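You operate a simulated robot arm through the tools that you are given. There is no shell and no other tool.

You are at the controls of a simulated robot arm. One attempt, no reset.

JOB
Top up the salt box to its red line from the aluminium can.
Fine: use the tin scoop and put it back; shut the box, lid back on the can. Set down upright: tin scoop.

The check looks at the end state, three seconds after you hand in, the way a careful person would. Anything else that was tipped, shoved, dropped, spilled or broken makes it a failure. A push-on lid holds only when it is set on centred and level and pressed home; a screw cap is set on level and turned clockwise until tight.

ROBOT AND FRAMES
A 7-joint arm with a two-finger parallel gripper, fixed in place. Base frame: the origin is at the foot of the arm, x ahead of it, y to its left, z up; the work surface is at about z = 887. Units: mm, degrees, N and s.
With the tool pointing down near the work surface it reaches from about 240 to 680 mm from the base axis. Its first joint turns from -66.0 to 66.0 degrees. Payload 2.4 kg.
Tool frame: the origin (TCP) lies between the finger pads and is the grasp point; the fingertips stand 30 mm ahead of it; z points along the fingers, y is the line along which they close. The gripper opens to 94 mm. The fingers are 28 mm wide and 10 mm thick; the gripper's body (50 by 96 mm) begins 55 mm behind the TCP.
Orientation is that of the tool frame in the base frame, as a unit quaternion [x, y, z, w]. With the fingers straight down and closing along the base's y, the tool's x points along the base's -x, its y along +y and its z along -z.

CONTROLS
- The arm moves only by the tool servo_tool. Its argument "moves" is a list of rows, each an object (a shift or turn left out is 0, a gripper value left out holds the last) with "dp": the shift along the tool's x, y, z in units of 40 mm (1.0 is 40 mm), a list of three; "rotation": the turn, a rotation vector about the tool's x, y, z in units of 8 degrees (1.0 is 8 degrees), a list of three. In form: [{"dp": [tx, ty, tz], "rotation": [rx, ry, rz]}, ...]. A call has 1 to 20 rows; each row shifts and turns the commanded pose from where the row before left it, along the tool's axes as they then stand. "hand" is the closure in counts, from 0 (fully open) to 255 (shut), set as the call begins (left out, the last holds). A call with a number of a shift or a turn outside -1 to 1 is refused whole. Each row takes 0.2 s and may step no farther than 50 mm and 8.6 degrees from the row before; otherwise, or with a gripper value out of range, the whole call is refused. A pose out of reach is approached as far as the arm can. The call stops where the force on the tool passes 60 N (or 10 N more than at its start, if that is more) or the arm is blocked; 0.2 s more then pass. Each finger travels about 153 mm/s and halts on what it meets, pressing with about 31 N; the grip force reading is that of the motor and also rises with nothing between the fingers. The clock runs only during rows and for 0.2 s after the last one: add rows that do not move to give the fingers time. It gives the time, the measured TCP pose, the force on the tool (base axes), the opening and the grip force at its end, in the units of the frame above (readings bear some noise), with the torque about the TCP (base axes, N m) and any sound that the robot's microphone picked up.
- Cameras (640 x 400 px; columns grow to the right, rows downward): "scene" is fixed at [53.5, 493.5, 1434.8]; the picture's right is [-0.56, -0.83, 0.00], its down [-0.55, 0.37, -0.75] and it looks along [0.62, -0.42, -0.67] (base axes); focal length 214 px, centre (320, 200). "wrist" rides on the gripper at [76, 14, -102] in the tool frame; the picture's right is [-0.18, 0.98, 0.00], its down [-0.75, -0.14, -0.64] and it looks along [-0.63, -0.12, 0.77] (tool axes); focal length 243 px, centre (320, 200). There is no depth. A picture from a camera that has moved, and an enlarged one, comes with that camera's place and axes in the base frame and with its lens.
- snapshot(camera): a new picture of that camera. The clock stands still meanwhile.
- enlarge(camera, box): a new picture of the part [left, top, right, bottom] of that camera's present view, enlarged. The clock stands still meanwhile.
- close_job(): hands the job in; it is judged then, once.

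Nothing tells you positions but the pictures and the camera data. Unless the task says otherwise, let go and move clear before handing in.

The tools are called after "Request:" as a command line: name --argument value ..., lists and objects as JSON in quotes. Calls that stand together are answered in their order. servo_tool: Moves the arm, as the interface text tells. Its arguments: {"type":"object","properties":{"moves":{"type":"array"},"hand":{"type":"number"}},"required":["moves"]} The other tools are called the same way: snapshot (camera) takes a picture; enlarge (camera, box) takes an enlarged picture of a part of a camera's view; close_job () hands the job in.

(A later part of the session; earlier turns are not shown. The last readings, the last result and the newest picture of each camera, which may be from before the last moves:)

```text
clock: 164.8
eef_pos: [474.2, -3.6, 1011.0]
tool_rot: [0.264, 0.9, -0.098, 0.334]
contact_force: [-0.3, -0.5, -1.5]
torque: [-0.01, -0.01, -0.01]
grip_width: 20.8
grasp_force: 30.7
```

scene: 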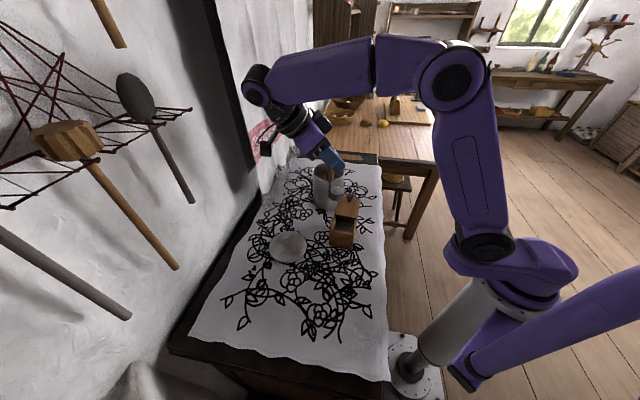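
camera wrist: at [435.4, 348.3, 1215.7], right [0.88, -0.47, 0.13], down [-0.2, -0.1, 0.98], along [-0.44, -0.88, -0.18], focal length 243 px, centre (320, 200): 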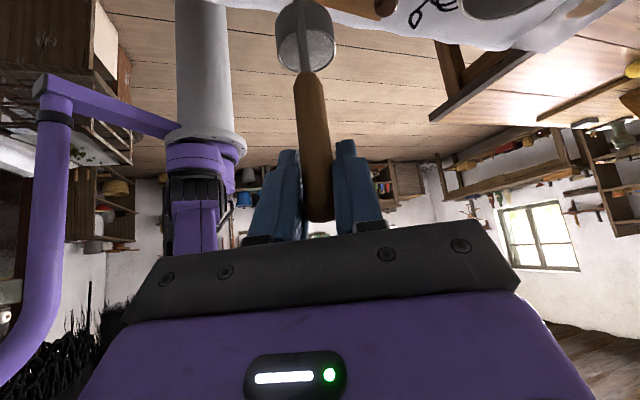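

No contact yet; another few millimetres down.

Request:
servo_tool --hand 255 --moves '[{"dp": [0.032, 0, 0.038]}, {"dp": [0.024, 0, 0.029]}, {"dp": [0, 0, 0]}]'

```text
clock: 165.6
eef_pos: [475.5, -3.9, 1009.5]
tool_rot: [0.263, 0.899, -0.097, 0.336]
contact_force: [-5.7, 0.8, 23.5]
torque: [0.13, 0.24, 0.01]
grip_width: 20.8
grasp_force: 30.7
```

Contact at z≈1009.5. I ease off ~1 mm and check that the scoop stands upright before releasing.

Request:
servo_tool --hand 255 --moves '[{"dp": [-0.02, 0, -0.024]}, {"dp": [0, 0, 0]}]'

Request:
enlarge --camera "scene" --box '[350, 165, 385, 205]'

Request:
enlarge --camera "wrist" --box '[220, 0, 420, 240]'

```text
clock: 166.2
eef_pos: [475.2, -3.6, 1008.4]
tool_rot: [0.263, 0.9, -0.098, 0.334]
contact_force: [2.1, -3.4, 6.0]
torque: [-0.34, -0.48, -0.08]
grip_width: 20.7
grasp_force: 30.7
```

```text
10.00 times, centred on (368, 185) of scene
camera zoom: at [53.4, 493.4, 1434.9], right [-0.56, -0.83, 0.0], down [-0.55, 0.37, -0.75], along [0.62, -0.42, -0.67], focal length 2145 px, centre (-155, 350)
```

zoom: 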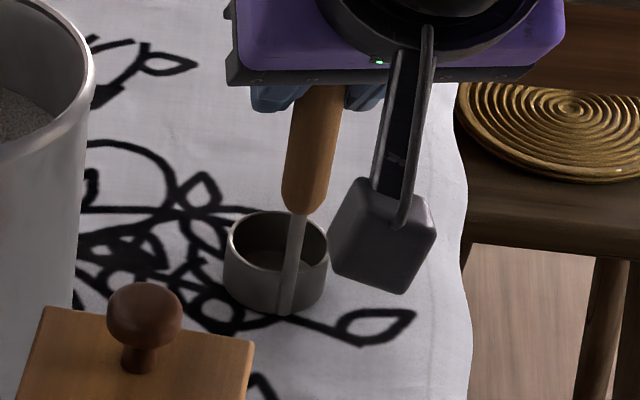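

```text
1.67 times, centred on (320, 120) of wrist
camera zoom: at [379.2, 75.6, 1036.6], right [0.65, 0.75, 0.12], down [0.05, -0.2, 0.98], along [0.76, -0.63, -0.17], focal length 404 px, centre (320, 333)
```

zoom: 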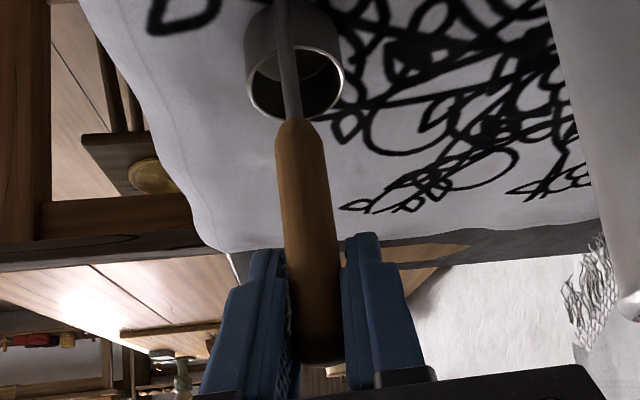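

Resting on the cloth with a small residual load. I relieve a bit more and then open the fingers.

Request:
servo_tool --hand 255 --moves '[{"dp": [-0.01, 0, -0.012]}, {"dp": [0, 0, 0]}, {"dp": [0, 0, 0]}]'

Request:
enlarge --camera "scene" --box '[350, 160, 390, 205]'

```text
clock: 167.0
eef_pos: [475.2, -0.4, 1009.1]
tool_rot: [0.263, 0.901, -0.096, 0.332]
contact_force: [-0.5, -0.4, -0.1]
torque: [0.0, -0.01, -0.01]
grip_width: 20.4
grasp_force: 31.7
```

```text
8.89 times, centred on (370, 182) of scene
camera zoom: at [53.5, 493.5, 1434.8], right [-0.56, -0.83, 0.0], down [-0.55, 0.37, -0.75], along [0.62, -0.42, -0.67], focal length 1906 px, centre (-124, 356)
```

zoom: 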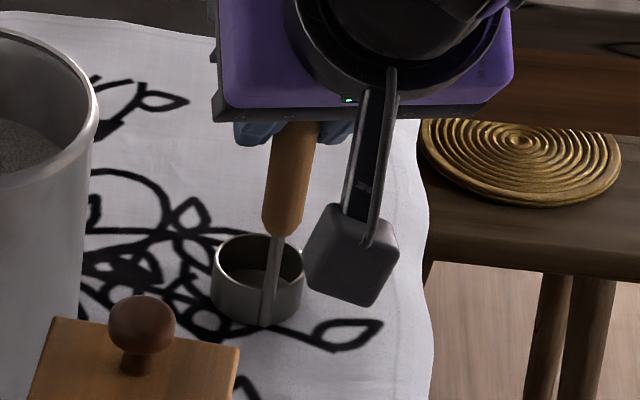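

Load is neutral. The cup is ~9 mm off its original spot, so I raise 3 mm, shift it back, and lower again.

Request:
servo_tool --hand 255 --moves '[{"dp": [-0.048, 0, -0.057]}, {"dp": [0.057, -0.092, -0.048]}, {"dp": [0.056, -0.093, -0.047]}, {"dp": [0.024, 0, 0.029]}, {"dp": [0.024, 0, 0.029]}, {"dp": [0, 0, 0]}]'

Request:
enlarge --camera "scene" --box '[350, 160, 390, 205]'

```text
clock: 168.4
eef_pos: [468.0, -6.4, 1008.8]
tool_rot: [0.263, 0.9, -0.097, 0.334]
contact_force: [0.1, 0.3, -0.6]
torque: [-0.02, 0.01, 0.01]
grip_width: 20.5
grasp_force: 31.8
```

```text
8.89 times, centred on (370, 182) of scene
camera zoom: at [53.5, 493.4, 1434.8], right [-0.56, -0.83, 0.0], down [-0.55, 0.37, -0.75], along [0.62, -0.42, -0.67], focal length 1906 px, centre (-124, 356)
```

zoom: 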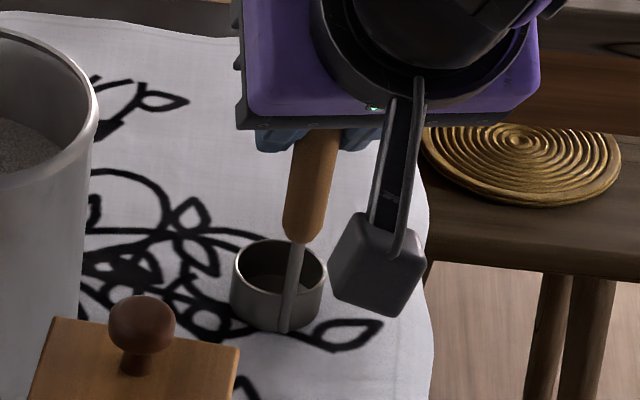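

The cup now overlays its original image position. A last millimetre down and release.

Request:
servo_tool --hand 255 --moves '[{"dp": [0.013, 0, 0.0155]}, {"dp": [0, 0, 0]}]'

```text
clock: 169.0
eef_pos: [466.6, -6.2, 1009.2]
tool_rot: [0.262, 0.9, -0.097, 0.336]
contact_force: [-0.1, -0.4, 7.6]
torque: [-0.07, -0.14, 0.01]
grip_width: 20.4
grasp_force: 31.0
```

Light contact (7.6 N). Opening the fingers and backing off along the tool axis.

Request:
servo_tool --hand 0 --moves '[{"dp": [0, 0, 0]}, {"dp": [0, 0, 0]}, {"dp": [0, 0, 0]}, {"dp": [0, 0, -0.3]}, {"dp": [0, 0, -0.7]}, {"dp": [0, 0, -0.9]}, {"dp": [0, 0, -0.9]}, {"dp": [0, 0, 0]}]'

Request:
enlarge --camera "scene" --box '[350, 160, 390, 205]'

Request:
snapshot --camera "wrist"

```text
clock: 170.8
eef_pos: [402.3, 32.9, 1092.0]
tool_rot: [0.263, 0.9, -0.098, 0.333]
contact_force: [0.3, -0.3, -0.3]
torque: [-0.03, -0.01, -0.01]
grip_width: 93.9
grasp_force: 0.1
```

```text
8.89 times, centred on (370, 182) of scene
camera zoom: at [53.4, 493.5, 1434.8], right [-0.56, -0.83, 0.0], down [-0.55, 0.37, -0.75], along [0.62, -0.42, -0.67], focal length 1906 px, centre (-124, 356)
```

zoom: 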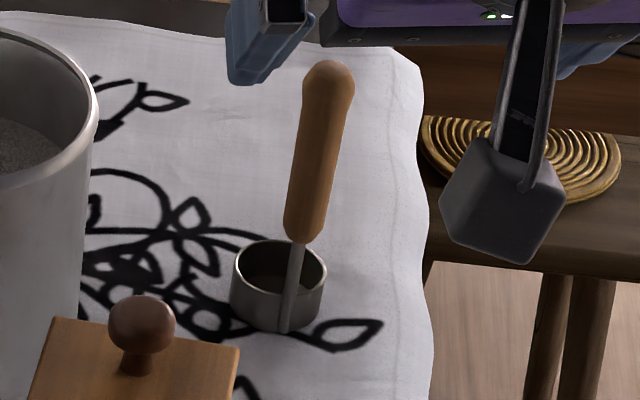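

```text
taken
camera wrist: at [306.0, 111.5, 1119.6], right [0.65, 0.75, 0.12], down [0.05, -0.2, 0.98], along [0.76, -0.63, -0.17], focal length 243 px, centre (320, 200)
```

wrist: 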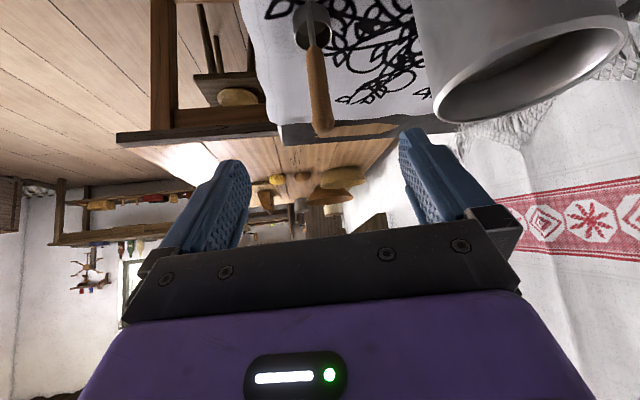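

The scoop stands upright in its original place. Next I close the box: bring the tool upright, aligned with the box, above the lid knob.

Request:
servo_tool --hand 0 --moves '[{"dp": [-0.3, 0, -0.36], "rotation": [0, 1.0, 0]}, {"rotation": [0, 1.0, 0]}, {"rotation": [0, 1.0, 0]}, {"rotation": [0, 1.0, 0]}, {"rotation": [0, 1.0, 0]}, {"rotation": [0, 0, 1.0]}, {"rotation": [0, 0, 1.0]}, {"dp": [0.42, 0.6, 0]}, {"dp": [0.42, 0.6, 0]}, {"dp": [0.42, 0.59, 0]}, {"dp": [0, 0, 0]}]'

Request:
snapshot --camera "wrist"

```text
clock: 173.2
eef_pos: [422.8, 116.4, 1112.6]
tool_rot: [0.412, 0.911, -0.001, 0.005]
contact_force: [0.5, 0.4, -0.4]
torque: [0.0, -0.02, -0.01]
grip_width: 94.1
grasp_force: 0.0
```

```text
taken
camera wrist: at [383.2, 183.4, 1214.5], right [0.86, 0.51, 0.01], down [0.39, -0.65, 0.65], along [0.34, -0.56, -0.76], focal length 243 px, centre (320, 200)
```

wrist: 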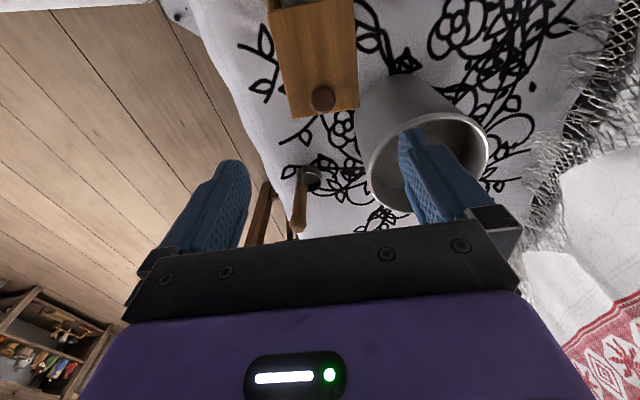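

The knob is nearly under the tool axis. Zooming to refine the offset and the lid's direction.

Request:
enlarge --camera "wrist" --box '[250, 0, 390, 130]'

Request:
enlarge --camera "scene" --box '[315, 180, 385, 260]'

```text
3.08 times, centred on (320, 65) of wrist
camera zoom: at [383.2, 183.4, 1214.5], right [0.86, 0.51, 0.01], down [0.39, -0.65, 0.65], along [0.34, -0.56, -0.76], focal length 746 px, centre (320, 615)
```

zoom: 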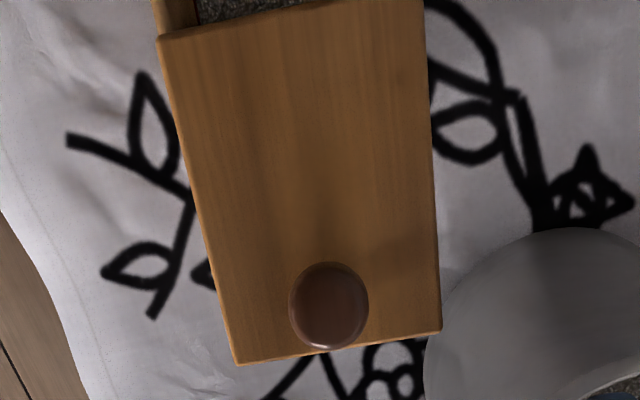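

```text
5.00 times, centred on (350, 220) of scene
camera zoom: at [53.5, 493.5, 1434.8], right [-0.56, -0.83, 0.0], down [-0.55, 0.37, -0.75], along [0.62, -0.42, -0.67], focal length 1072 px, centre (170, 100)
```

zoom: 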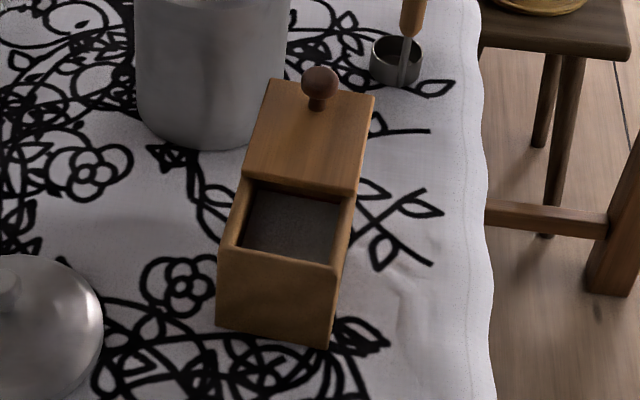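

The lid is aligned with the tool; knob offset is (4, 3) mm in the tool frame. Correcting that and a 0.6° tilt, then descending to grip height.

Request:
servo_tool --hand 0 --moves '[{"dp": [0.11, 0.08, 0.3], "rotation": [0, 0.07, 0]}, {"dp": [0, 0, 0.8]}, {"dp": [0, 0, 0.8]}, {"dp": [0, 0, 0.5]}, {"dp": [0, 0, 0.35]}, {"dp": [0, 0, 0]}]'

Request:
enlarge --camera "wrist" --box '[200, 80, 440, 230]'

Request:
enlarge --camera "scene" --box '[315, 180, 385, 260]'

```text
clock: 174.6
eef_pos: [424.4, 124.1, 1000.4]
tool_rot: [0.412, 0.911, 0.001, 0.002]
contact_force: [0.4, 0.1, -0.5]
torque: [0.01, -0.01, 0.01]
grip_width: 93.7
grasp_force: 0.0
```

```text
2.67 times, centred on (320, 155) of wrist
camera zoom: at [384.3, 190.6, 1103.2], right [0.86, 0.51, 0.0], down [0.39, -0.66, 0.64], along [0.33, -0.55, -0.77], focal length 647 px, centre (320, 320)
```

zoom: 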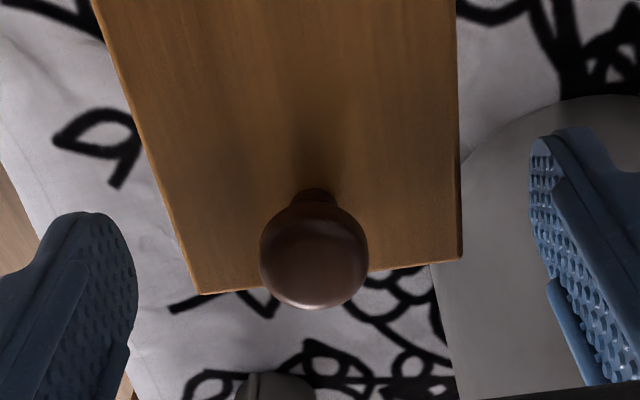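

```text
5.00 times, centred on (350, 220) of scene
camera zoom: at [53.5, 493.5, 1434.8], right [-0.56, -0.83, 0.0], down [-0.55, 0.37, -0.75], along [0.62, -0.42, -0.67], focal length 1072 px, centre (170, 100)
```

zoom: 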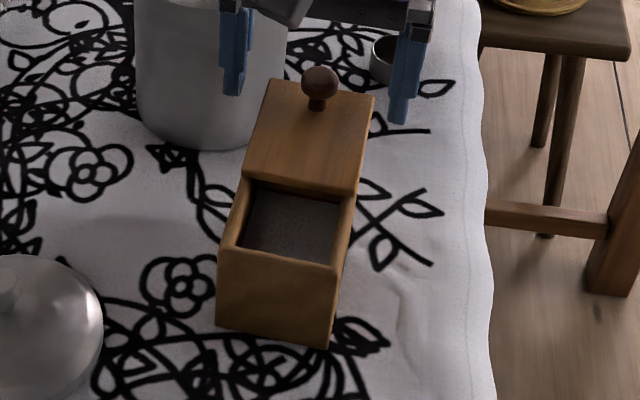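

Nearly centred; a 1.5 mm sideways tweak and then grip the knob.

Request:
servo_tool --hand 0 --moves '[{"dp": [0, -0.04, -0.03]}, {"dp": [0, 0, 0]}]'

Request:
servo_tool --hand 255 --moves '[{"dp": [0, 0, 0]}, {"dp": [0, 0, 0]}, {"dp": [0, 0, 0]}]'

Request:
enlarge --camera "scene" --box '[315, 180, 385, 260]'

```text
clock: 175.2
eef_pos: [423.2, 123.3, 1002.7]
tool_rot: [0.411, 0.912, 0.001, 0.001]
contact_force: [0.1, 0.2, 0.4]
torque: [-0.01, 0.0, 0.02]
grip_width: 94.0
grasp_force: 0.1
```

```text
clock: 176.0
eef_pos: [422.7, 123.0, 1002.0]
tool_rot: [0.411, 0.912, 0.001, 0.001]
contact_force: [-0.8, -0.1, -0.1]
torque: [-0.02, 0.03, 0.01]
grip_width: 22.6
grasp_force: 30.5
```

```text
5.00 times, centred on (350, 220) of scene
camera zoom: at [53.4, 493.4, 1434.8], right [-0.56, -0.83, 0.0], down [-0.55, 0.37, -0.75], along [0.62, -0.42, -0.67], focal length 1072 px, centre (170, 100)
```

zoom: 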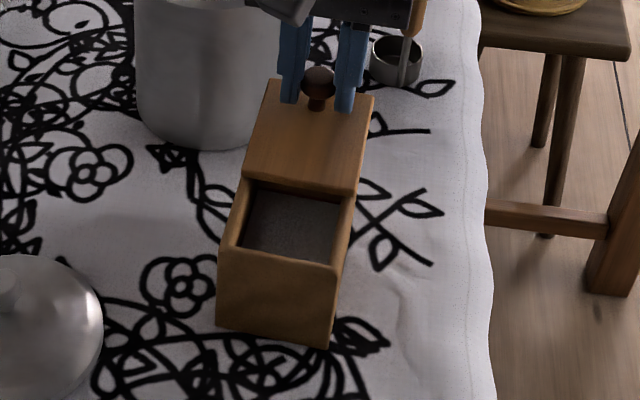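

Gripped with almost no load. Sliding toward the near end by 10 mm to see what moves.

Request:
servo_tool --hand 255 --moves '[{"dp": [0.06, 0, 0]}, {"dp": [0.06, 0, 0]}, {"dp": [0.06, 0, 0]}, {"dp": [0.06, 0, 0]}, {"dp": [0, 0, 0]}]'

Request:
enlarge --camera "scene" --box '[315, 180, 385, 260]'

```text
clock: 177.2
eef_pos: [417.6, 130.5, 1001.8]
tool_rot: [0.412, 0.911, 0.001, 0.001]
contact_force: [-0.8, 0.2, -0.9]
torque: [-0.38, -0.31, 0.0]
grip_width: 22.8
grasp_force: 31.4
```

```text
5.00 times, centred on (350, 220) of scene
camera zoom: at [53.5, 493.5, 1434.8], right [-0.56, -0.83, 0.0], down [-0.55, 0.37, -0.75], along [0.62, -0.42, -0.67], focal length 1072 px, centre (170, 100)
```

zoom: 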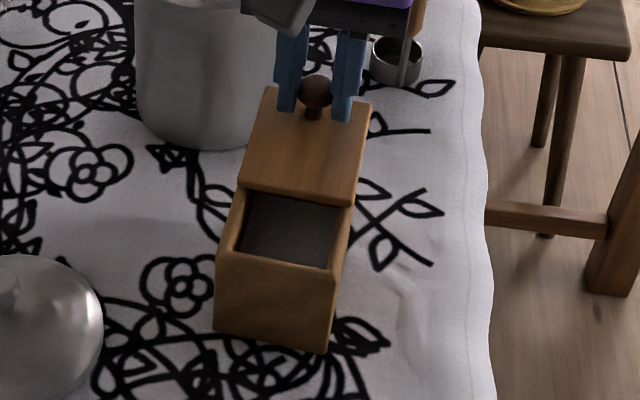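

The lid is closing, with the box creeping slightly back (which is fine since it had been dragged forward). Continuing.

Request:
servo_tool --hand 255 --moves '[{"dp": [0.06, 0, 0]}, {"dp": [0.06, 0, 0]}, {"dp": [0.06, 0, 0]}, {"dp": [0.06, 0, 0]}, {"dp": [0.06, 0, 0]}, {"dp": [0, 0, 0]}]'

Request:
enlarge --camera "scene" --box '[315, 180, 385, 260]'

```text
clock: 178.6
eef_pos: [411.3, 140.7, 1002.1]
tool_rot: [0.411, 0.911, 0.002, 0.002]
contact_force: [-1.3, -0.8, 0.1]
torque: [0.14, 0.23, 0.06]
grip_width: 22.9
grasp_force: 31.4
```

```text
5.00 times, centred on (350, 220) of scene
camera zoom: at [53.4, 493.4, 1434.8], right [-0.56, -0.83, 0.0], down [-0.55, 0.37, -0.75], along [0.62, -0.42, -0.67], focal length 1072 px, centre (170, 100)
```

zoom: 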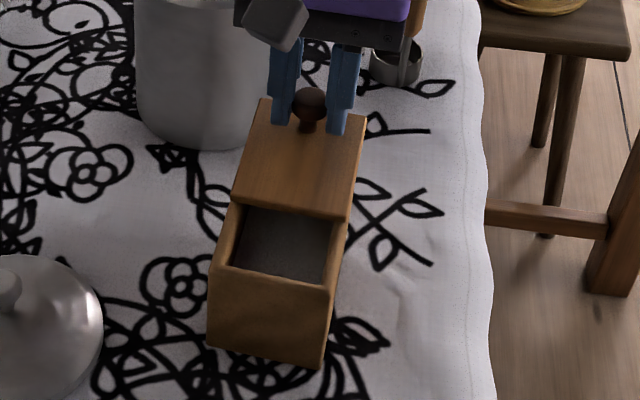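

Now the box creeps along with the gripped lid because of grip-induced friction. I'll release and instead push the lid's far end edge with closed fingers, which loads it less.

Request:
servo_tool --hand 0 --moves '[{"dp": [0, 0, 0]}, {"dp": [0, 0, 0]}, {"dp": [0, 0, 0]}, {"dp": [0, 0, -0.5]}, {"dp": [0, 0, -0.8]}, {"dp": [0, 0, 0]}]'

Request:
servo_tool --hand 255 --moves '[{"dp": [0, 0, 0]}, {"dp": [0, 0, 0]}, {"dp": [0, 0, 0]}, {"dp": [-0.6, 0, 0]}, {"dp": [-0.65, 0, 0]}, {"dp": [0, 0, 0]}]'

Request:
snapshot --camera "wrist"

Request:
enlarge --camera "scene" --box '[315, 180, 385, 260]'

```text
clock: 180.0
eef_pos: [410.2, 139.4, 1053.6]
tool_rot: [0.411, 0.911, 0.001, 0.002]
contact_force: [0.3, 0.0, -0.6]
torque: [0.02, 0.0, 0.0]
grip_width: 94.2
grasp_force: 0.1
```

```text
clock: 181.4
eef_pos: [443.1, 104.4, 1053.1]
tool_rot: [0.411, 0.912, 0.001, 0.001]
contact_force: [-0.8, 0.7, -1.0]
torque: [0.02, 0.01, -0.04]
grip_width: 0.0
grasp_force: 30.8
```

```text
taken
camera wrist: at [403.5, 170.4, 1156.7], right [0.86, 0.51, 0.0], down [0.39, -0.66, 0.64], along [0.33, -0.55, -0.77], focal length 243 px, centre (320, 200)
```

wrist: 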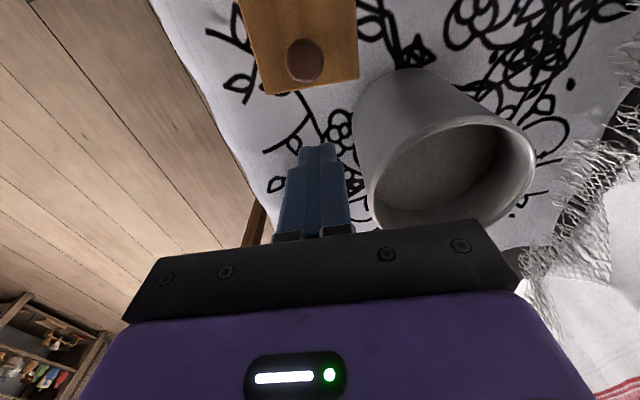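

```text
5.00 times, centred on (350, 220) of scene
camera zoom: at [53.5, 493.4, 1434.8], right [-0.56, -0.83, 0.0], down [-0.55, 0.37, -0.75], along [0.62, -0.42, -0.67], focal length 1072 px, centre (170, 100)
```

zoom: 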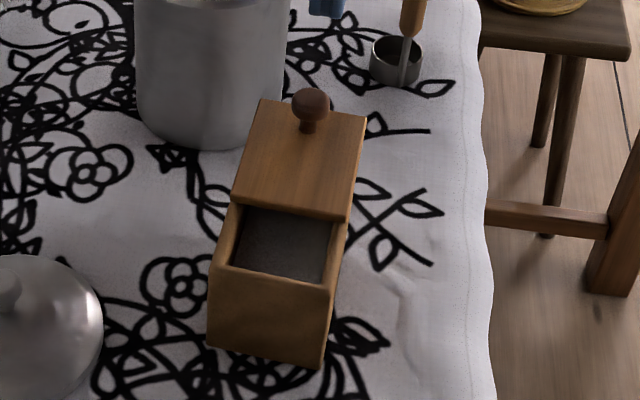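

Fingers are closed beyond the lid's far edge (≈11 mm gap). Zooming to check lid alignment before lowering.

Request:
enlarge --camera "wrist" --box '[230, 0, 380, 130]'

```text
3.08 times, centred on (305, 65) of wrist
camera zoom: at [403.5, 170.4, 1156.7], right [0.86, 0.51, 0.0], down [0.39, -0.66, 0.64], along [0.33, -0.55, -0.77], focal length 746 px, centre (366, 615)
```

zoom: 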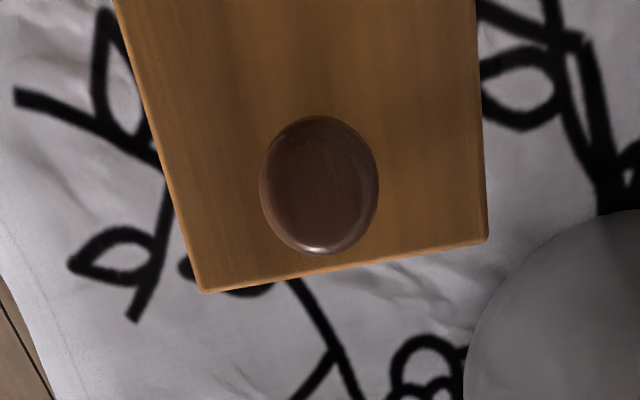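

Lid edge is square to the push within 1°. Lowering the fingers to the lid's edge height and pushing gently.

Request:
servo_tool --hand 255 --moves '[{"dp": [0, -0.03, 0.7]}, {"dp": [0, 0, 0.7]}, {"dp": [0, 0, 0.52]}, {"dp": [0, 0, 0]}, {"dp": [0.12, 0, 0]}, {"dp": [0.12, 0, 0]}, {"dp": [0.12, 0, 0]}, {"dp": [0, 0, 0]}]'

Request:
enlarge --camera "scene" --box '[315, 180, 385, 260]'

Request:
enlarge --camera "wrist" --box '[200, 60, 440, 240]'

```text
clock: 183.2
eef_pos: [430.9, 112.6, 978.6]
tool_rot: [0.412, 0.911, 0.002, 0.001]
contact_force: [-1.1, -0.3, 0.4]
torque: [0.0, 0.0, -0.01]
grip_width: 0.0
grasp_force: 31.5
```

```text
5.00 times, centred on (350, 220) of scene
camera zoom: at [53.5, 493.5, 1434.8], right [-0.56, -0.83, 0.0], down [-0.55, 0.37, -0.75], along [0.62, -0.42, -0.67], focal length 1072 px, centre (170, 100)
```

zoom: 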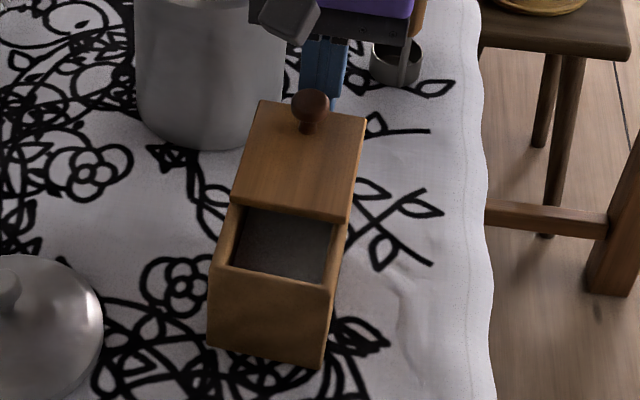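

```text
2.22 times, centred on (320, 150) of wrist
camera zoom: at [392.3, 178.4, 1081.0], right [0.86, 0.51, 0.0], down [0.39, -0.66, 0.64], along [0.33, -0.55, -0.77], focal length 539 px, centre (320, 311)
```

zoom: 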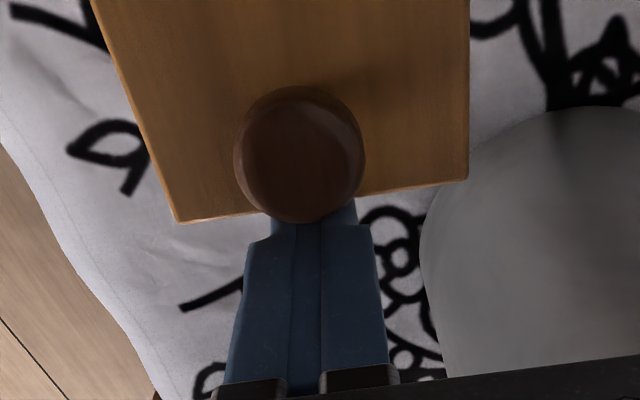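

The fingers are right at the lid edge. Pushing 12 mm in small steps.

Request:
servo_tool --hand 255 --moves '[{"dp": [0.06, 0, 0]}, {"dp": [0.06, 0, 0]}, {"dp": [0.06, 0, 0]}, {"dp": [0.06, 0, 0]}, {"dp": [0.06, 0, 0]}, {"dp": [0, 0, 0]}]'

Request:
enlarge --camera "scene" --box '[315, 180, 385, 260]'

```text
clock: 184.6
eef_pos: [423.6, 121.5, 976.4]
tool_rot: [0.412, 0.911, 0.0, 0.002]
contact_force: [-0.7, 0.1, 0.3]
torque: [-0.03, 0.0, -0.01]
grip_width: 0.0
grasp_force: 30.9
```

```text
5.00 times, centred on (350, 220) of scene
camera zoom: at [53.5, 493.5, 1434.8], right [-0.56, -0.83, 0.0], down [-0.55, 0.37, -0.75], along [0.62, -0.42, -0.67], focal length 1072 px, centre (170, 100)
```

zoom: 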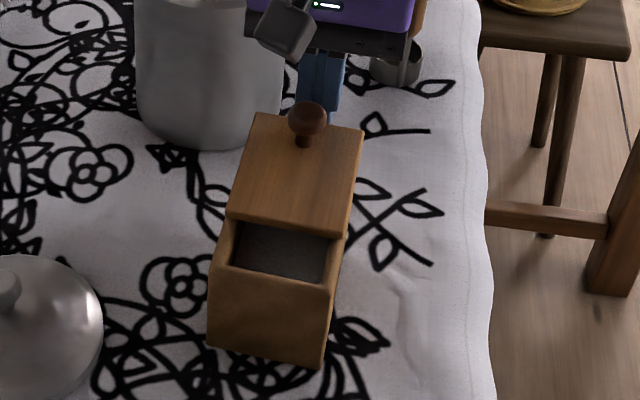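

Works: the lid slides with the box stationary and negligible force. Continuing.

Request:
servo_tool --hand 255 --moves '[{"dp": [0.08, 0, 0]}, {"dp": [0.08, 0, 0]}, {"dp": [0.08, 0, 0]}, {"dp": [0.08, 0, 0]}, {"dp": [0.08, 0, 0]}, {"dp": [0, 0, 0]}]'

Request:
enlarge --camera "scene" --box '[315, 180, 385, 260]'

```text
clock: 186.0
eef_pos: [413.7, 132.5, 976.1]
tool_rot: [0.411, 0.912, 0.001, 0.002]
contact_force: [0.0, 0.8, -0.3]
torque: [0.01, -0.01, 0.01]
grip_width: 0.2
grasp_force: 31.0
```

```text
5.00 times, centred on (350, 220) of scene
camera zoom: at [53.5, 493.5, 1434.8], right [-0.56, -0.83, 0.0], down [-0.55, 0.37, -0.75], along [0.62, -0.42, -0.67], focal length 1072 px, centre (170, 100)
```

zoom: 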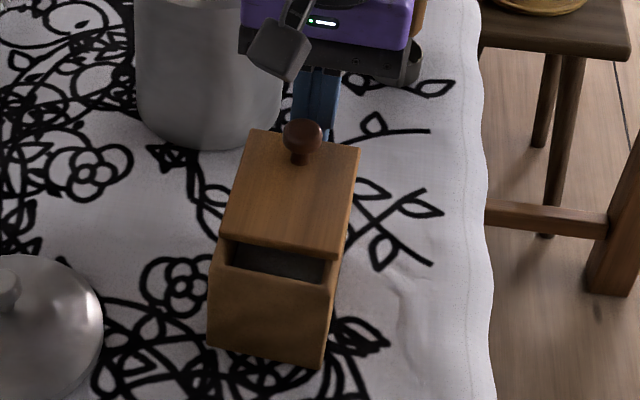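

Nearly shut. Continuing another 14 mm, then finer.

Request:
servo_tool --hand 255 --moves '[{"dp": [0.08, 0, 0]}, {"dp": [0.08, 0, 0]}, {"dp": [0.08, 0, 0]}, {"dp": [0.08, 0, 0]}, {"dp": [0, 0, 0]}]'

Request:
enlarge --camera "scene" --box '[315, 180, 385, 260]'

Request:
enlarge --camera "wrist" --box '[200, 60, 440, 240]'

```text
clock: 187.2
eef_pos: [404.3, 142.7, 977.4]
tool_rot: [0.412, 0.911, 0.001, 0.002]
contact_force: [-0.3, 0.5, -1.1]
torque: [0.02, 0.02, -0.03]
grip_width: 0.0
grasp_force: 30.9
```

```text
5.00 times, centred on (350, 220) of scene
camera zoom: at [53.5, 493.5, 1434.8], right [-0.56, -0.83, 0.0], down [-0.55, 0.37, -0.75], along [0.62, -0.42, -0.67], focal length 1072 px, centre (170, 100)
```

zoom: 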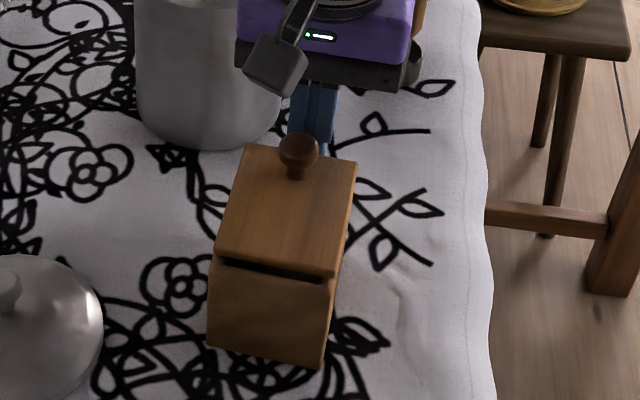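

```text
2.22 times, centred on (320, 150) of wrist
camera zoom: at [364.9, 209.5, 1079.7], right [0.86, 0.51, 0.0], down [0.39, -0.66, 0.64], along [0.33, -0.55, -0.77], focal length 539 px, centre (320, 311)
```

zoom: 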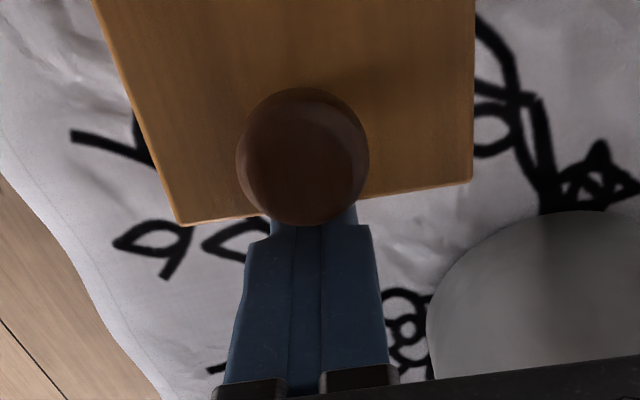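

About 8–9 mm of gap remains. Pushing on in small steps.

Request:
servo_tool --hand 255 --moves '[{"dp": [0.06, 0, 0]}, {"dp": [0.06, 0, 0]}, {"dp": [0.06, 0, 0]}, {"dp": [0, 0, 0]}]'

Request:
enlarge --camera "scene" --box '[315, 180, 385, 260]'

```text
clock: 188.2
eef_pos: [400.1, 148.8, 976.3]
tool_rot: [0.411, 0.912, 0.001, 0.001]
contact_force: [-0.3, -0.8, 0.7]
torque: [0.01, -0.01, -0.02]
grip_width: 0.0
grasp_force: 31.2
```

```text
5.00 times, centred on (350, 220) of scene
camera zoom: at [53.5, 493.5, 1434.8], right [-0.56, -0.83, 0.0], down [-0.55, 0.37, -0.75], along [0.62, -0.42, -0.67], focal length 1072 px, centre (170, 100)
```

zoom: 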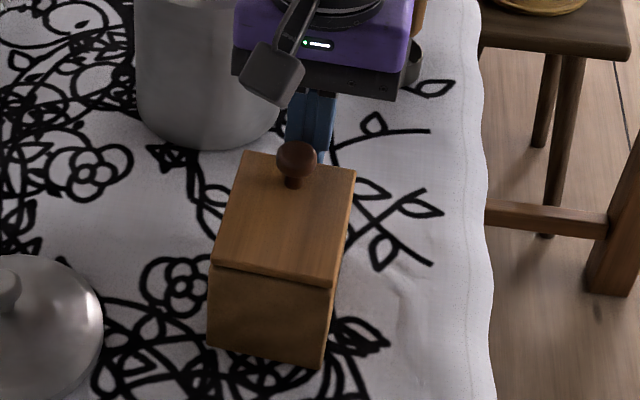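

Almost flush. A few more millimetres.

Request:
servo_tool --hand 255 --moves '[{"dp": [0.05, 0, 0]}, {"dp": [0.05, 0, 0]}, {"dp": [0, 0, 0]}]'

Request:
enlarge --camera "scene" --box '[325, 205, 365, 260]'

```text
clock: 189.0
eef_pos: [397.0, 150.4, 978.0]
tool_rot: [0.412, 0.911, 0.0, 0.001]
contact_force: [0.4, -0.1, -0.2]
torque: [-0.01, -0.02, 0.03]
grip_width: 0.1
grasp_force: 30.9
```

```text
7.27 times, centred on (345, 232) of scene
camera zoom: at [53.5, 493.4, 1434.8], right [-0.56, -0.83, 0.0], down [-0.55, 0.37, -0.75], along [0.62, -0.42, -0.67], focal length 1560 px, centre (138, -36)
```

zoom: 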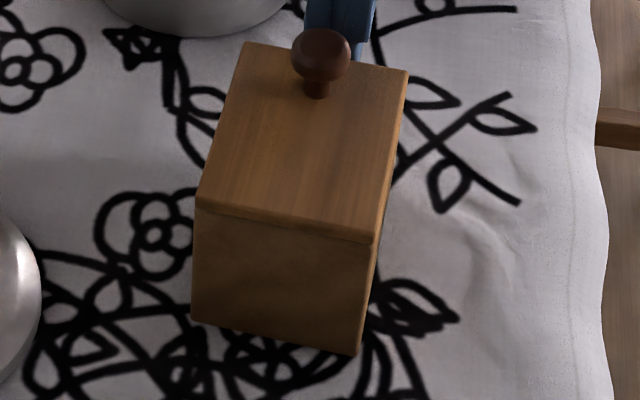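

Looks flush. Zooming on the near edge to confirm it is fully shut.

Request:
enlarge --camera "scene" --box '[328, 225, 358, 260]'

Request:
enlarge --camera "wrist" --box '[200, 0, 440, 180]'

```text
11.43 times, centred on (343, 242) of scene
camera zoom: at [53.5, 493.4, 1434.8], right [-0.56, -0.83, 0.0], down [-0.55, 0.37, -0.75], along [0.62, -0.42, -0.67], focal length 2451 px, centre (57, -286)
```

zoom: 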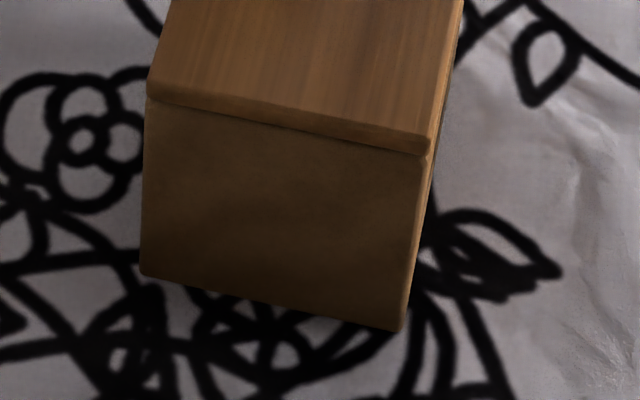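

```text
2.22 times, centred on (320, 90) of wrist
camera zoom: at [358.1, 217.5, 1080.0], right [0.86, 0.51, 0.0], down [0.39, -0.66, 0.64], along [0.33, -0.55, -0.77], focal length 539 px, centre (320, 444)
```

zoom: 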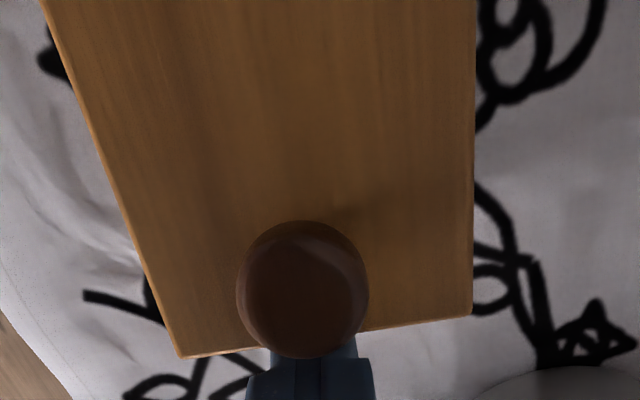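

It appears shut. I push a further 4 mm to be sure it is home (the box itself should then start to move back toward its old spot).

Request:
servo_tool --hand 255 --moves '[{"dp": [0.05, 0, 0]}, {"dp": [0.05, 0, 0]}, {"dp": [0, 0, 0]}]'

Request:
enlarge --camera "scene" --box '[328, 225, 358, 260]'

```text
clock: 189.8
eef_pos: [395.4, 153.7, 976.9]
tool_rot: [0.412, 0.911, 0.002, 0.001]
contact_force: [3.7, -3.4, 1.4]
torque: [-0.06, -0.06, -0.02]
grip_width: 0.0
grasp_force: 30.8
```

```text
11.43 times, centred on (343, 242) of scene
camera zoom: at [53.5, 493.4, 1434.9], right [-0.56, -0.83, 0.0], down [-0.55, 0.37, -0.75], along [0.62, -0.42, -0.67], focal length 2451 px, centre (57, -286)
```

zoom: 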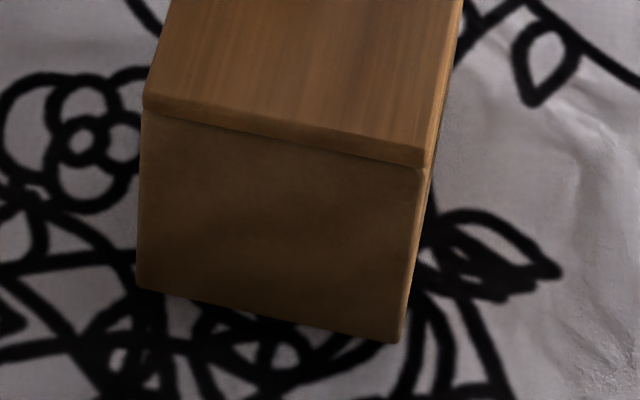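

The lid is home — the box itself now moves with ~5 N. I push ~4 mm more to bring the box back to its original place along this axis, then back away.

Request:
servo_tool --hand 255 --moves '[{"dp": [0.05, 0, 0]}, {"dp": [0.05, 0, 0]}, {"dp": [0, 0, 0]}, {"dp": [-0.3, 0, 0]}, {"dp": [-0.5, 0, 0]}, {"dp": [0, 0, -0.6]}, {"dp": [0, 0, -0.9]}, {"dp": [0, 0, -0.9]}, {"dp": [0, 0, 0]}]'

Request:
enlarge --camera "scene" --box '[325, 200, 365, 260]'

Request:
enlarge --camera "wrist" --box '[220, 0, 420, 150]'

```text
clock: 191.8
eef_pos: [414.8, 135.7, 1074.7]
tool_rot: [0.411, 0.912, 0.001, 0.001]
contact_force: [0.5, 0.4, 0.9]
torque: [0.0, 0.0, 0.01]
grip_width: 0.2
grasp_force: 31.1
```

```text
6.67 times, centred on (345, 230) of scene
camera zoom: at [53.5, 493.4, 1434.8], right [-0.56, -0.83, 0.0], down [-0.55, 0.37, -0.75], along [0.62, -0.42, -0.67], focal length 1430 px, centre (153, 0)
```

zoom: 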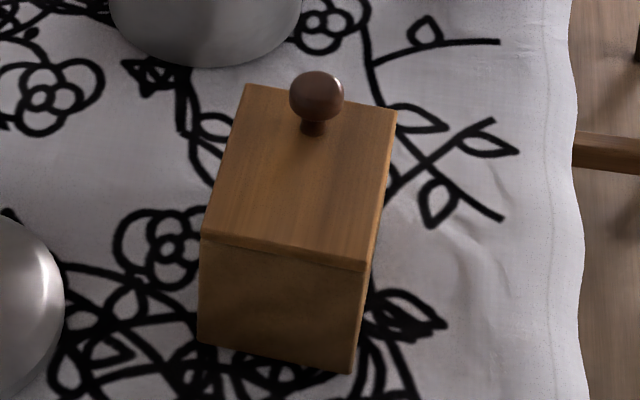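

```text
2.67 times, centred on (320, 75) of wrist
camera zoom: at [375.9, 201.9, 1177.1], right [0.86, 0.51, 0.0], down [0.39, -0.66, 0.64], along [0.33, -0.55, -0.77], focal length 647 px, centre (320, 533)
```

zoom: 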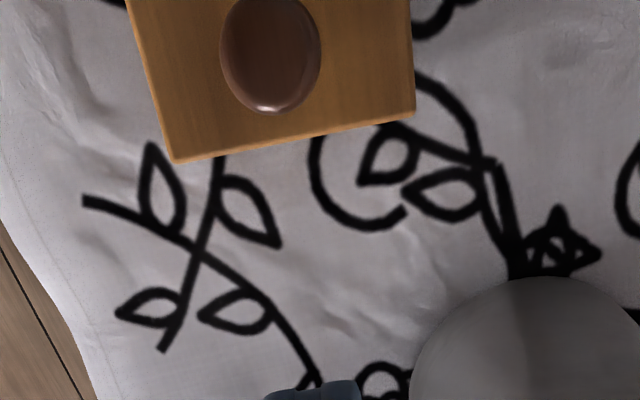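

The box is shut and within about a centimetre of its original place. Now the can lid: unwind the wrist and move above it at (430, 350).

Request:
servo_tool --hand 0 --moves '[{"dp": [0, 0, -0.7]}, {"rotation": [0, 0, -0.87]}, {"rotation": [0, 0, -0.87]}, {"rotation": [0, 0, -0.87]}, {"rotation": [0, 0, -0.87]}, {"rotation": [0, 0, -0.87]}, {"rotation": [0, 0, -0.87]}, {"rotation": [0, 0, -0.87]}, {"dp": [-0.063, 0.893, 0]}, {"dp": [-0.063, 0.893, 0]}, {"dp": [-0.063, 0.893, 0]}, {"dp": [-0.063, 0.893, 0]}, {"dp": [-0.063, 0.893, 0]}, {"dp": [-0.063, 0.893, 0]}, {"dp": [0, 0, 0]}]'

Request:
snapshot --camera "wrist"

Request:
snapshot --camera "scene"

```text
clock: 195.0
eef_pos: [426.5, 347.6, 1104.9]
tool_rot: [-0.001, 1.0, 0.001, 0.001]
contact_force: [0.1, -0.4, -0.3]
torque: [0.02, -0.03, -0.03]
grip_width: 93.9
grasp_force: 0.0
```

```text
taken
camera wrist: at [350.2, 361.2, 1206.4], right [0.18, 0.98, 0.0], down [0.75, -0.14, 0.64], along [0.63, -0.12, -0.76], focal length 243 px, centre (320, 200)
```

wrist: 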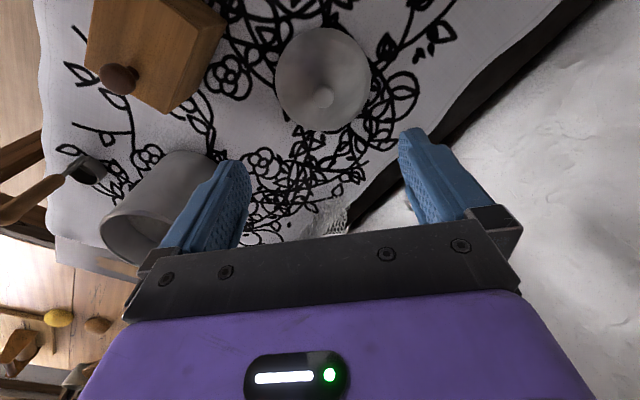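

```text
taken
```

scene: 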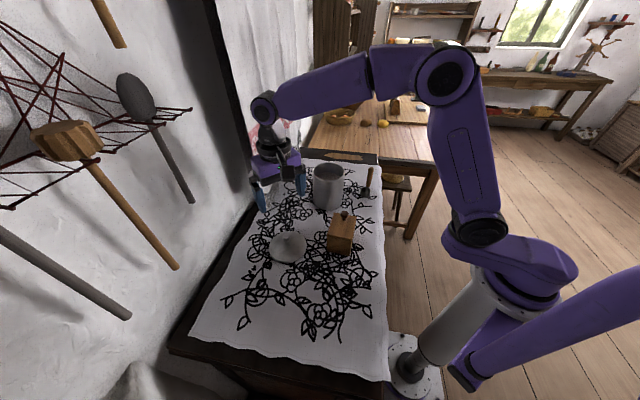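

The lid knob is at about (431, 351). Centering on it and descending in two stages.

Request:
servo_tool --hand 0 --moves '[{"dp": [-0.1, 0.07, 0.7]}, {"dp": [0, 0, 0.9]}, {"dp": [0, 0, 0.9]}, {"dp": [0, 0, 0.7]}, {"dp": [0, 0, 0.3]}, {"dp": [0, 0, 0]}]'

Request:
enlarge --camera "wrist" --box '[160, 40, 480, 240]'

```text
clock: 196.4
eef_pos: [429.1, 351.0, 961.2]
tool_rot: [-0.002, 1.0, 0.0, 0.001]
contact_force: [0.0, 0.2, 0.5]
torque: [0.01, 0.0, 0.0]
grip_width: 93.9
grasp_force: 0.0
```

```text
2.00 times, centred on (320, 140) of wrist
camera zoom: at [353.6, 364.6, 1064.6], right [0.18, 0.98, 0.0], down [0.75, -0.14, 0.64], along [0.63, -0.12, -0.76], focal length 485 px, centre (320, 320)
```

zoom: 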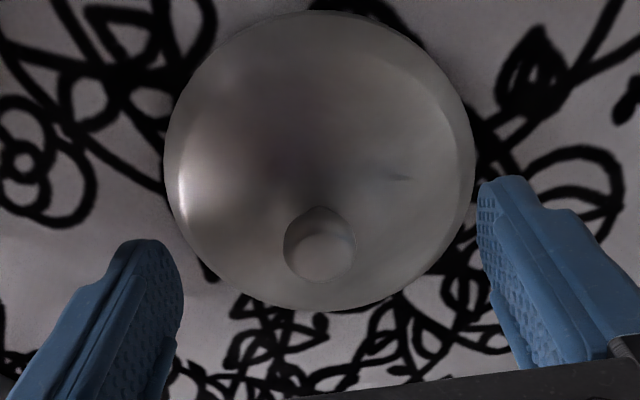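

Well centred. Descending the last 12 mm and gripping the knob.

Request:
servo_tool --hand 0 --moves '[{"dp": [0, 0, 0.2]}, {"dp": [0, 0, 0.11]}, {"dp": [0, 0, 0]}]'

Request:
servo_tool --hand 255 --moves '[{"dp": [0, 0, 0]}, {"dp": [0, 0, 0]}, {"dp": [0, 0, 0]}]'

```text
clock: 197.2
eef_pos: [431.2, 350.5, 949.9]
tool_rot: [-0.002, 1.0, 0.001, 0.001]
contact_force: [0.0, 0.6, 0.3]
torque: [-0.01, 0.01, 0.01]
grip_width: 93.9
grasp_force: 0.1
```

```text
clock: 198.0
eef_pos: [431.3, 351.3, 948.6]
tool_rot: [-0.001, 1.0, 0.001, 0.002]
contact_force: [-0.3, 0.6, 0.4]
torque: [0.01, 0.01, -0.01]
grip_width: 21.3
grasp_force: 31.0
```

Knob gripped at 21.3 mm. Lifting the lid and carrying it above the can.

Request:
servo_tool --hand 255 --moves '[{"dp": [0, 0, -0.2]}, {"dp": [0, 0, -0.6]}, {"dp": [0, 0, -0.8]}, {"dp": [0, 0, -0.8]}, {"dp": [0, 0, -0.8]}, {"dp": [0, 0, -0.8]}, {"dp": [0, 0, -0.6]}, {"dp": [-0.2, -0.4, 0]}, {"dp": [-0.33, -0.72, 0]}, {"dp": [-0.37, -0.82, 0]}, {"dp": [-0.37, -0.82, 0]}, {"dp": [-0.37, -0.82, 0]}, {"dp": [-0.37, -0.82, 0]}, {"dp": [-0.33, -0.72, 0]}, {"dp": [-0.24, -0.54, 0]}, {"dp": [0, 0, 0]}, {"dp": [0, 0, 0]}]'

Request:
snapshot --camera "wrist"

Request:
enlarge --camera "scene" --box '[290, 110, 380, 215]'

```text
clock: 201.6
eef_pos: [537.8, 124.6, 1132.6]
tool_rot: [-0.002, 1.0, 0.002, 0.002]
contact_force: [-0.7, 0.0, -0.6]
torque: [0.05, 0.01, -0.02]
grip_width: 21.2
grasp_force: 31.2
```

```text
taken
camera wrist: at [461.5, 137.6, 1235.7], right [0.18, 0.98, 0.0], down [0.75, -0.14, 0.64], along [0.63, -0.12, -0.76], focal length 243 px, centre (320, 200)
```

wrist: 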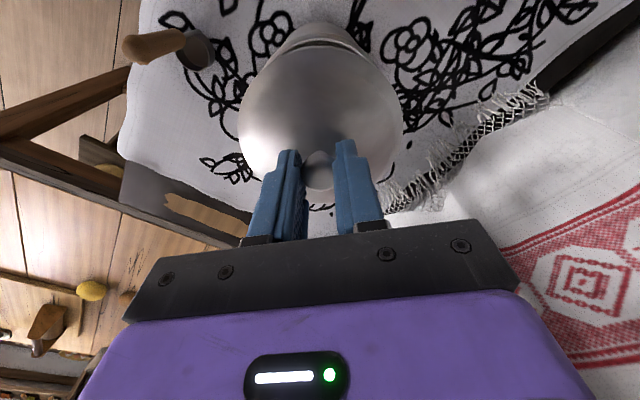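

```text
3.81 times, centred on (335, 162) of scene
camera zoom: at [53.5, 493.4, 1434.8], right [-0.56, -0.83, 0.0], down [-0.55, 0.37, -0.75], along [0.62, -0.42, -0.67], focal length 817 px, centre (263, 343)
```

zoom: 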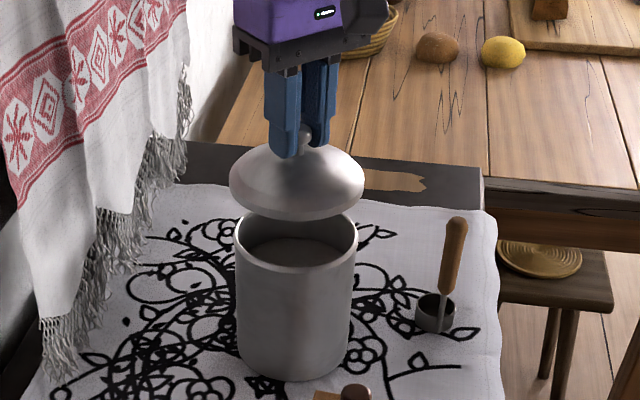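

The lid hangs above the can. I take a couple of still readings to average out position noise before aligning.

Request:
servo_tool --moves '[{"dp": [0, 0, 0]}]'

Request:
servo_tool --moves '[{"dp": [0, 0, 0]}]'

Request:
servo_tool --moves '[{"dp": [0, 0, 0]}]'

Request:
servo_tool --moves '[{"dp": [0, 0, 0]}]'

Request:
enlarge --camera "scene" --box '[308, 145, 363, 195]'

```text
clock: 202.0
eef_pos: [536.0, 124.0, 1132.6]
tool_rot: [-0.002, 1.0, 0.001, 0.002]
contact_force: [0.3, 0.6, -0.6]
torque: [0.03, -0.02, 0.02]
grip_width: 21.3
grasp_force: 31.5
```

```text
clock: 202.4
eef_pos: [536.8, 123.4, 1133.3]
tool_rot: [-0.002, 1.0, 0.0, 0.002]
contact_force: [0.2, -0.8, -0.3]
torque: [-0.03, -0.07, -0.01]
grip_width: 21.2
grasp_force: 30.5
```

```text
clock: 202.8
eef_pos: [538.5, 123.0, 1133.8]
tool_rot: [-0.002, 1.0, 0.002, 0.001]
contact_force: [-0.5, -0.3, -1.2]
torque: [0.01, 0.01, -0.01]
grip_width: 21.2
grasp_force: 31.3
```

```text
clock: 203.2
eef_pos: [537.1, 123.9, 1132.8]
tool_rot: [0.0, 1.0, 0.001, 0.0]
contact_force: [0.6, 0.7, -0.5]
torque: [-0.01, -0.02, -0.04]
grip_width: 21.1
grasp_force: 31.1
```

```text
8.00 times, centred on (336, 170) of scene
camera zoom: at [53.5, 493.5, 1434.8], right [-0.56, -0.83, 0.0], down [-0.55, 0.37, -0.75], along [0.62, -0.42, -0.67], focal length 1716 px, centre (196, 440)
```

zoom: 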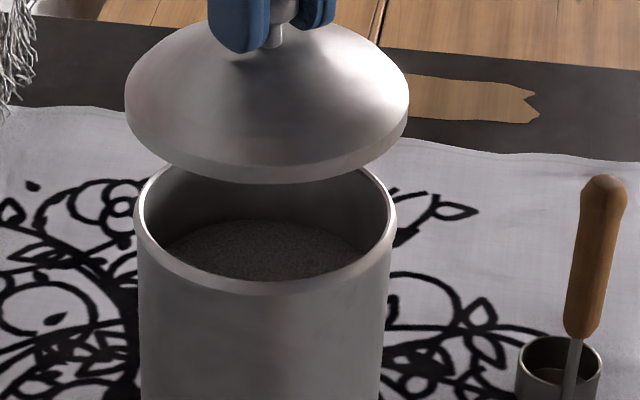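

Averaged pose is (537.2, 123.8); the lid was originally gripped at an equivalent (534.9, 124.5). Shifting by that and lowering to ~10 mm above the seat.

Request:
servo_tool --hand 255 --moves '[{"dp": [0.058, 0.018, 0.3]}, {"dp": [0, 0, 0.3]}, {"dp": [0, 0, 0.3]}, {"dp": [0, 0, 0]}]'

Request:
enlarge --camera "scene" --box '[308, 145, 363, 195]'

Request:
enlarge --camera "wrist" --box '[220, 10, 420, 190]'

```text
clock: 204.2
eef_pos: [533.3, 127.3, 1094.9]
tool_rot: [-0.002, 1.0, 0.0, 0.001]
contact_force: [0.5, -0.4, -0.8]
torque: [-0.01, -0.01, 0.02]
grip_width: 21.2
grasp_force: 31.4
```

```text
8.00 times, centred on (336, 170) of scene
camera zoom: at [53.5, 493.5, 1434.8], right [-0.56, -0.83, 0.0], down [-0.55, 0.37, -0.75], along [0.62, -0.42, -0.67], focal length 1716 px, centre (196, 440)
```

zoom: 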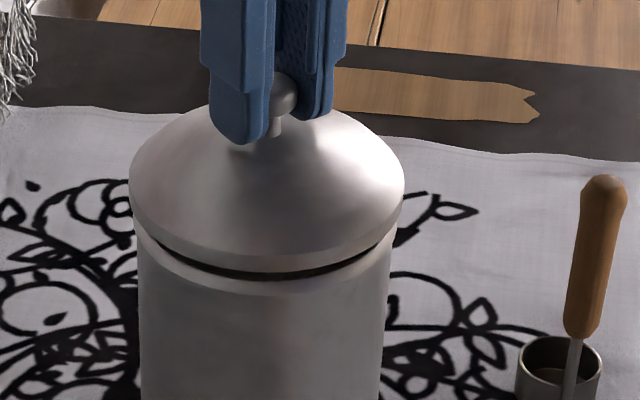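

```text
2.22 times, centred on (320, 100) of wrist
camera zoom: at [457.1, 139.8, 1197.7], right [0.18, 0.98, 0.0], down [0.75, -0.14, 0.64], along [0.63, -0.12, -0.76], focal length 539 px, centre (320, 422)
```

zoom: 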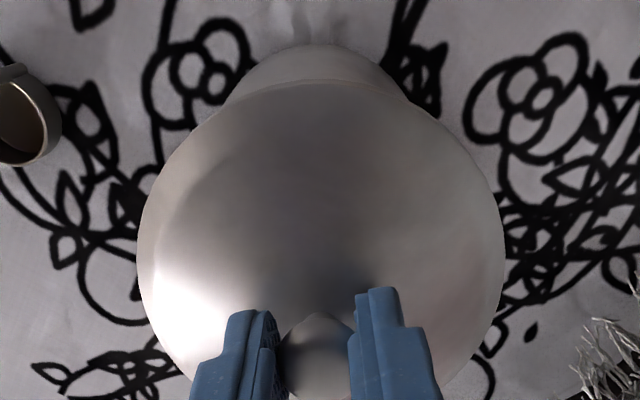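

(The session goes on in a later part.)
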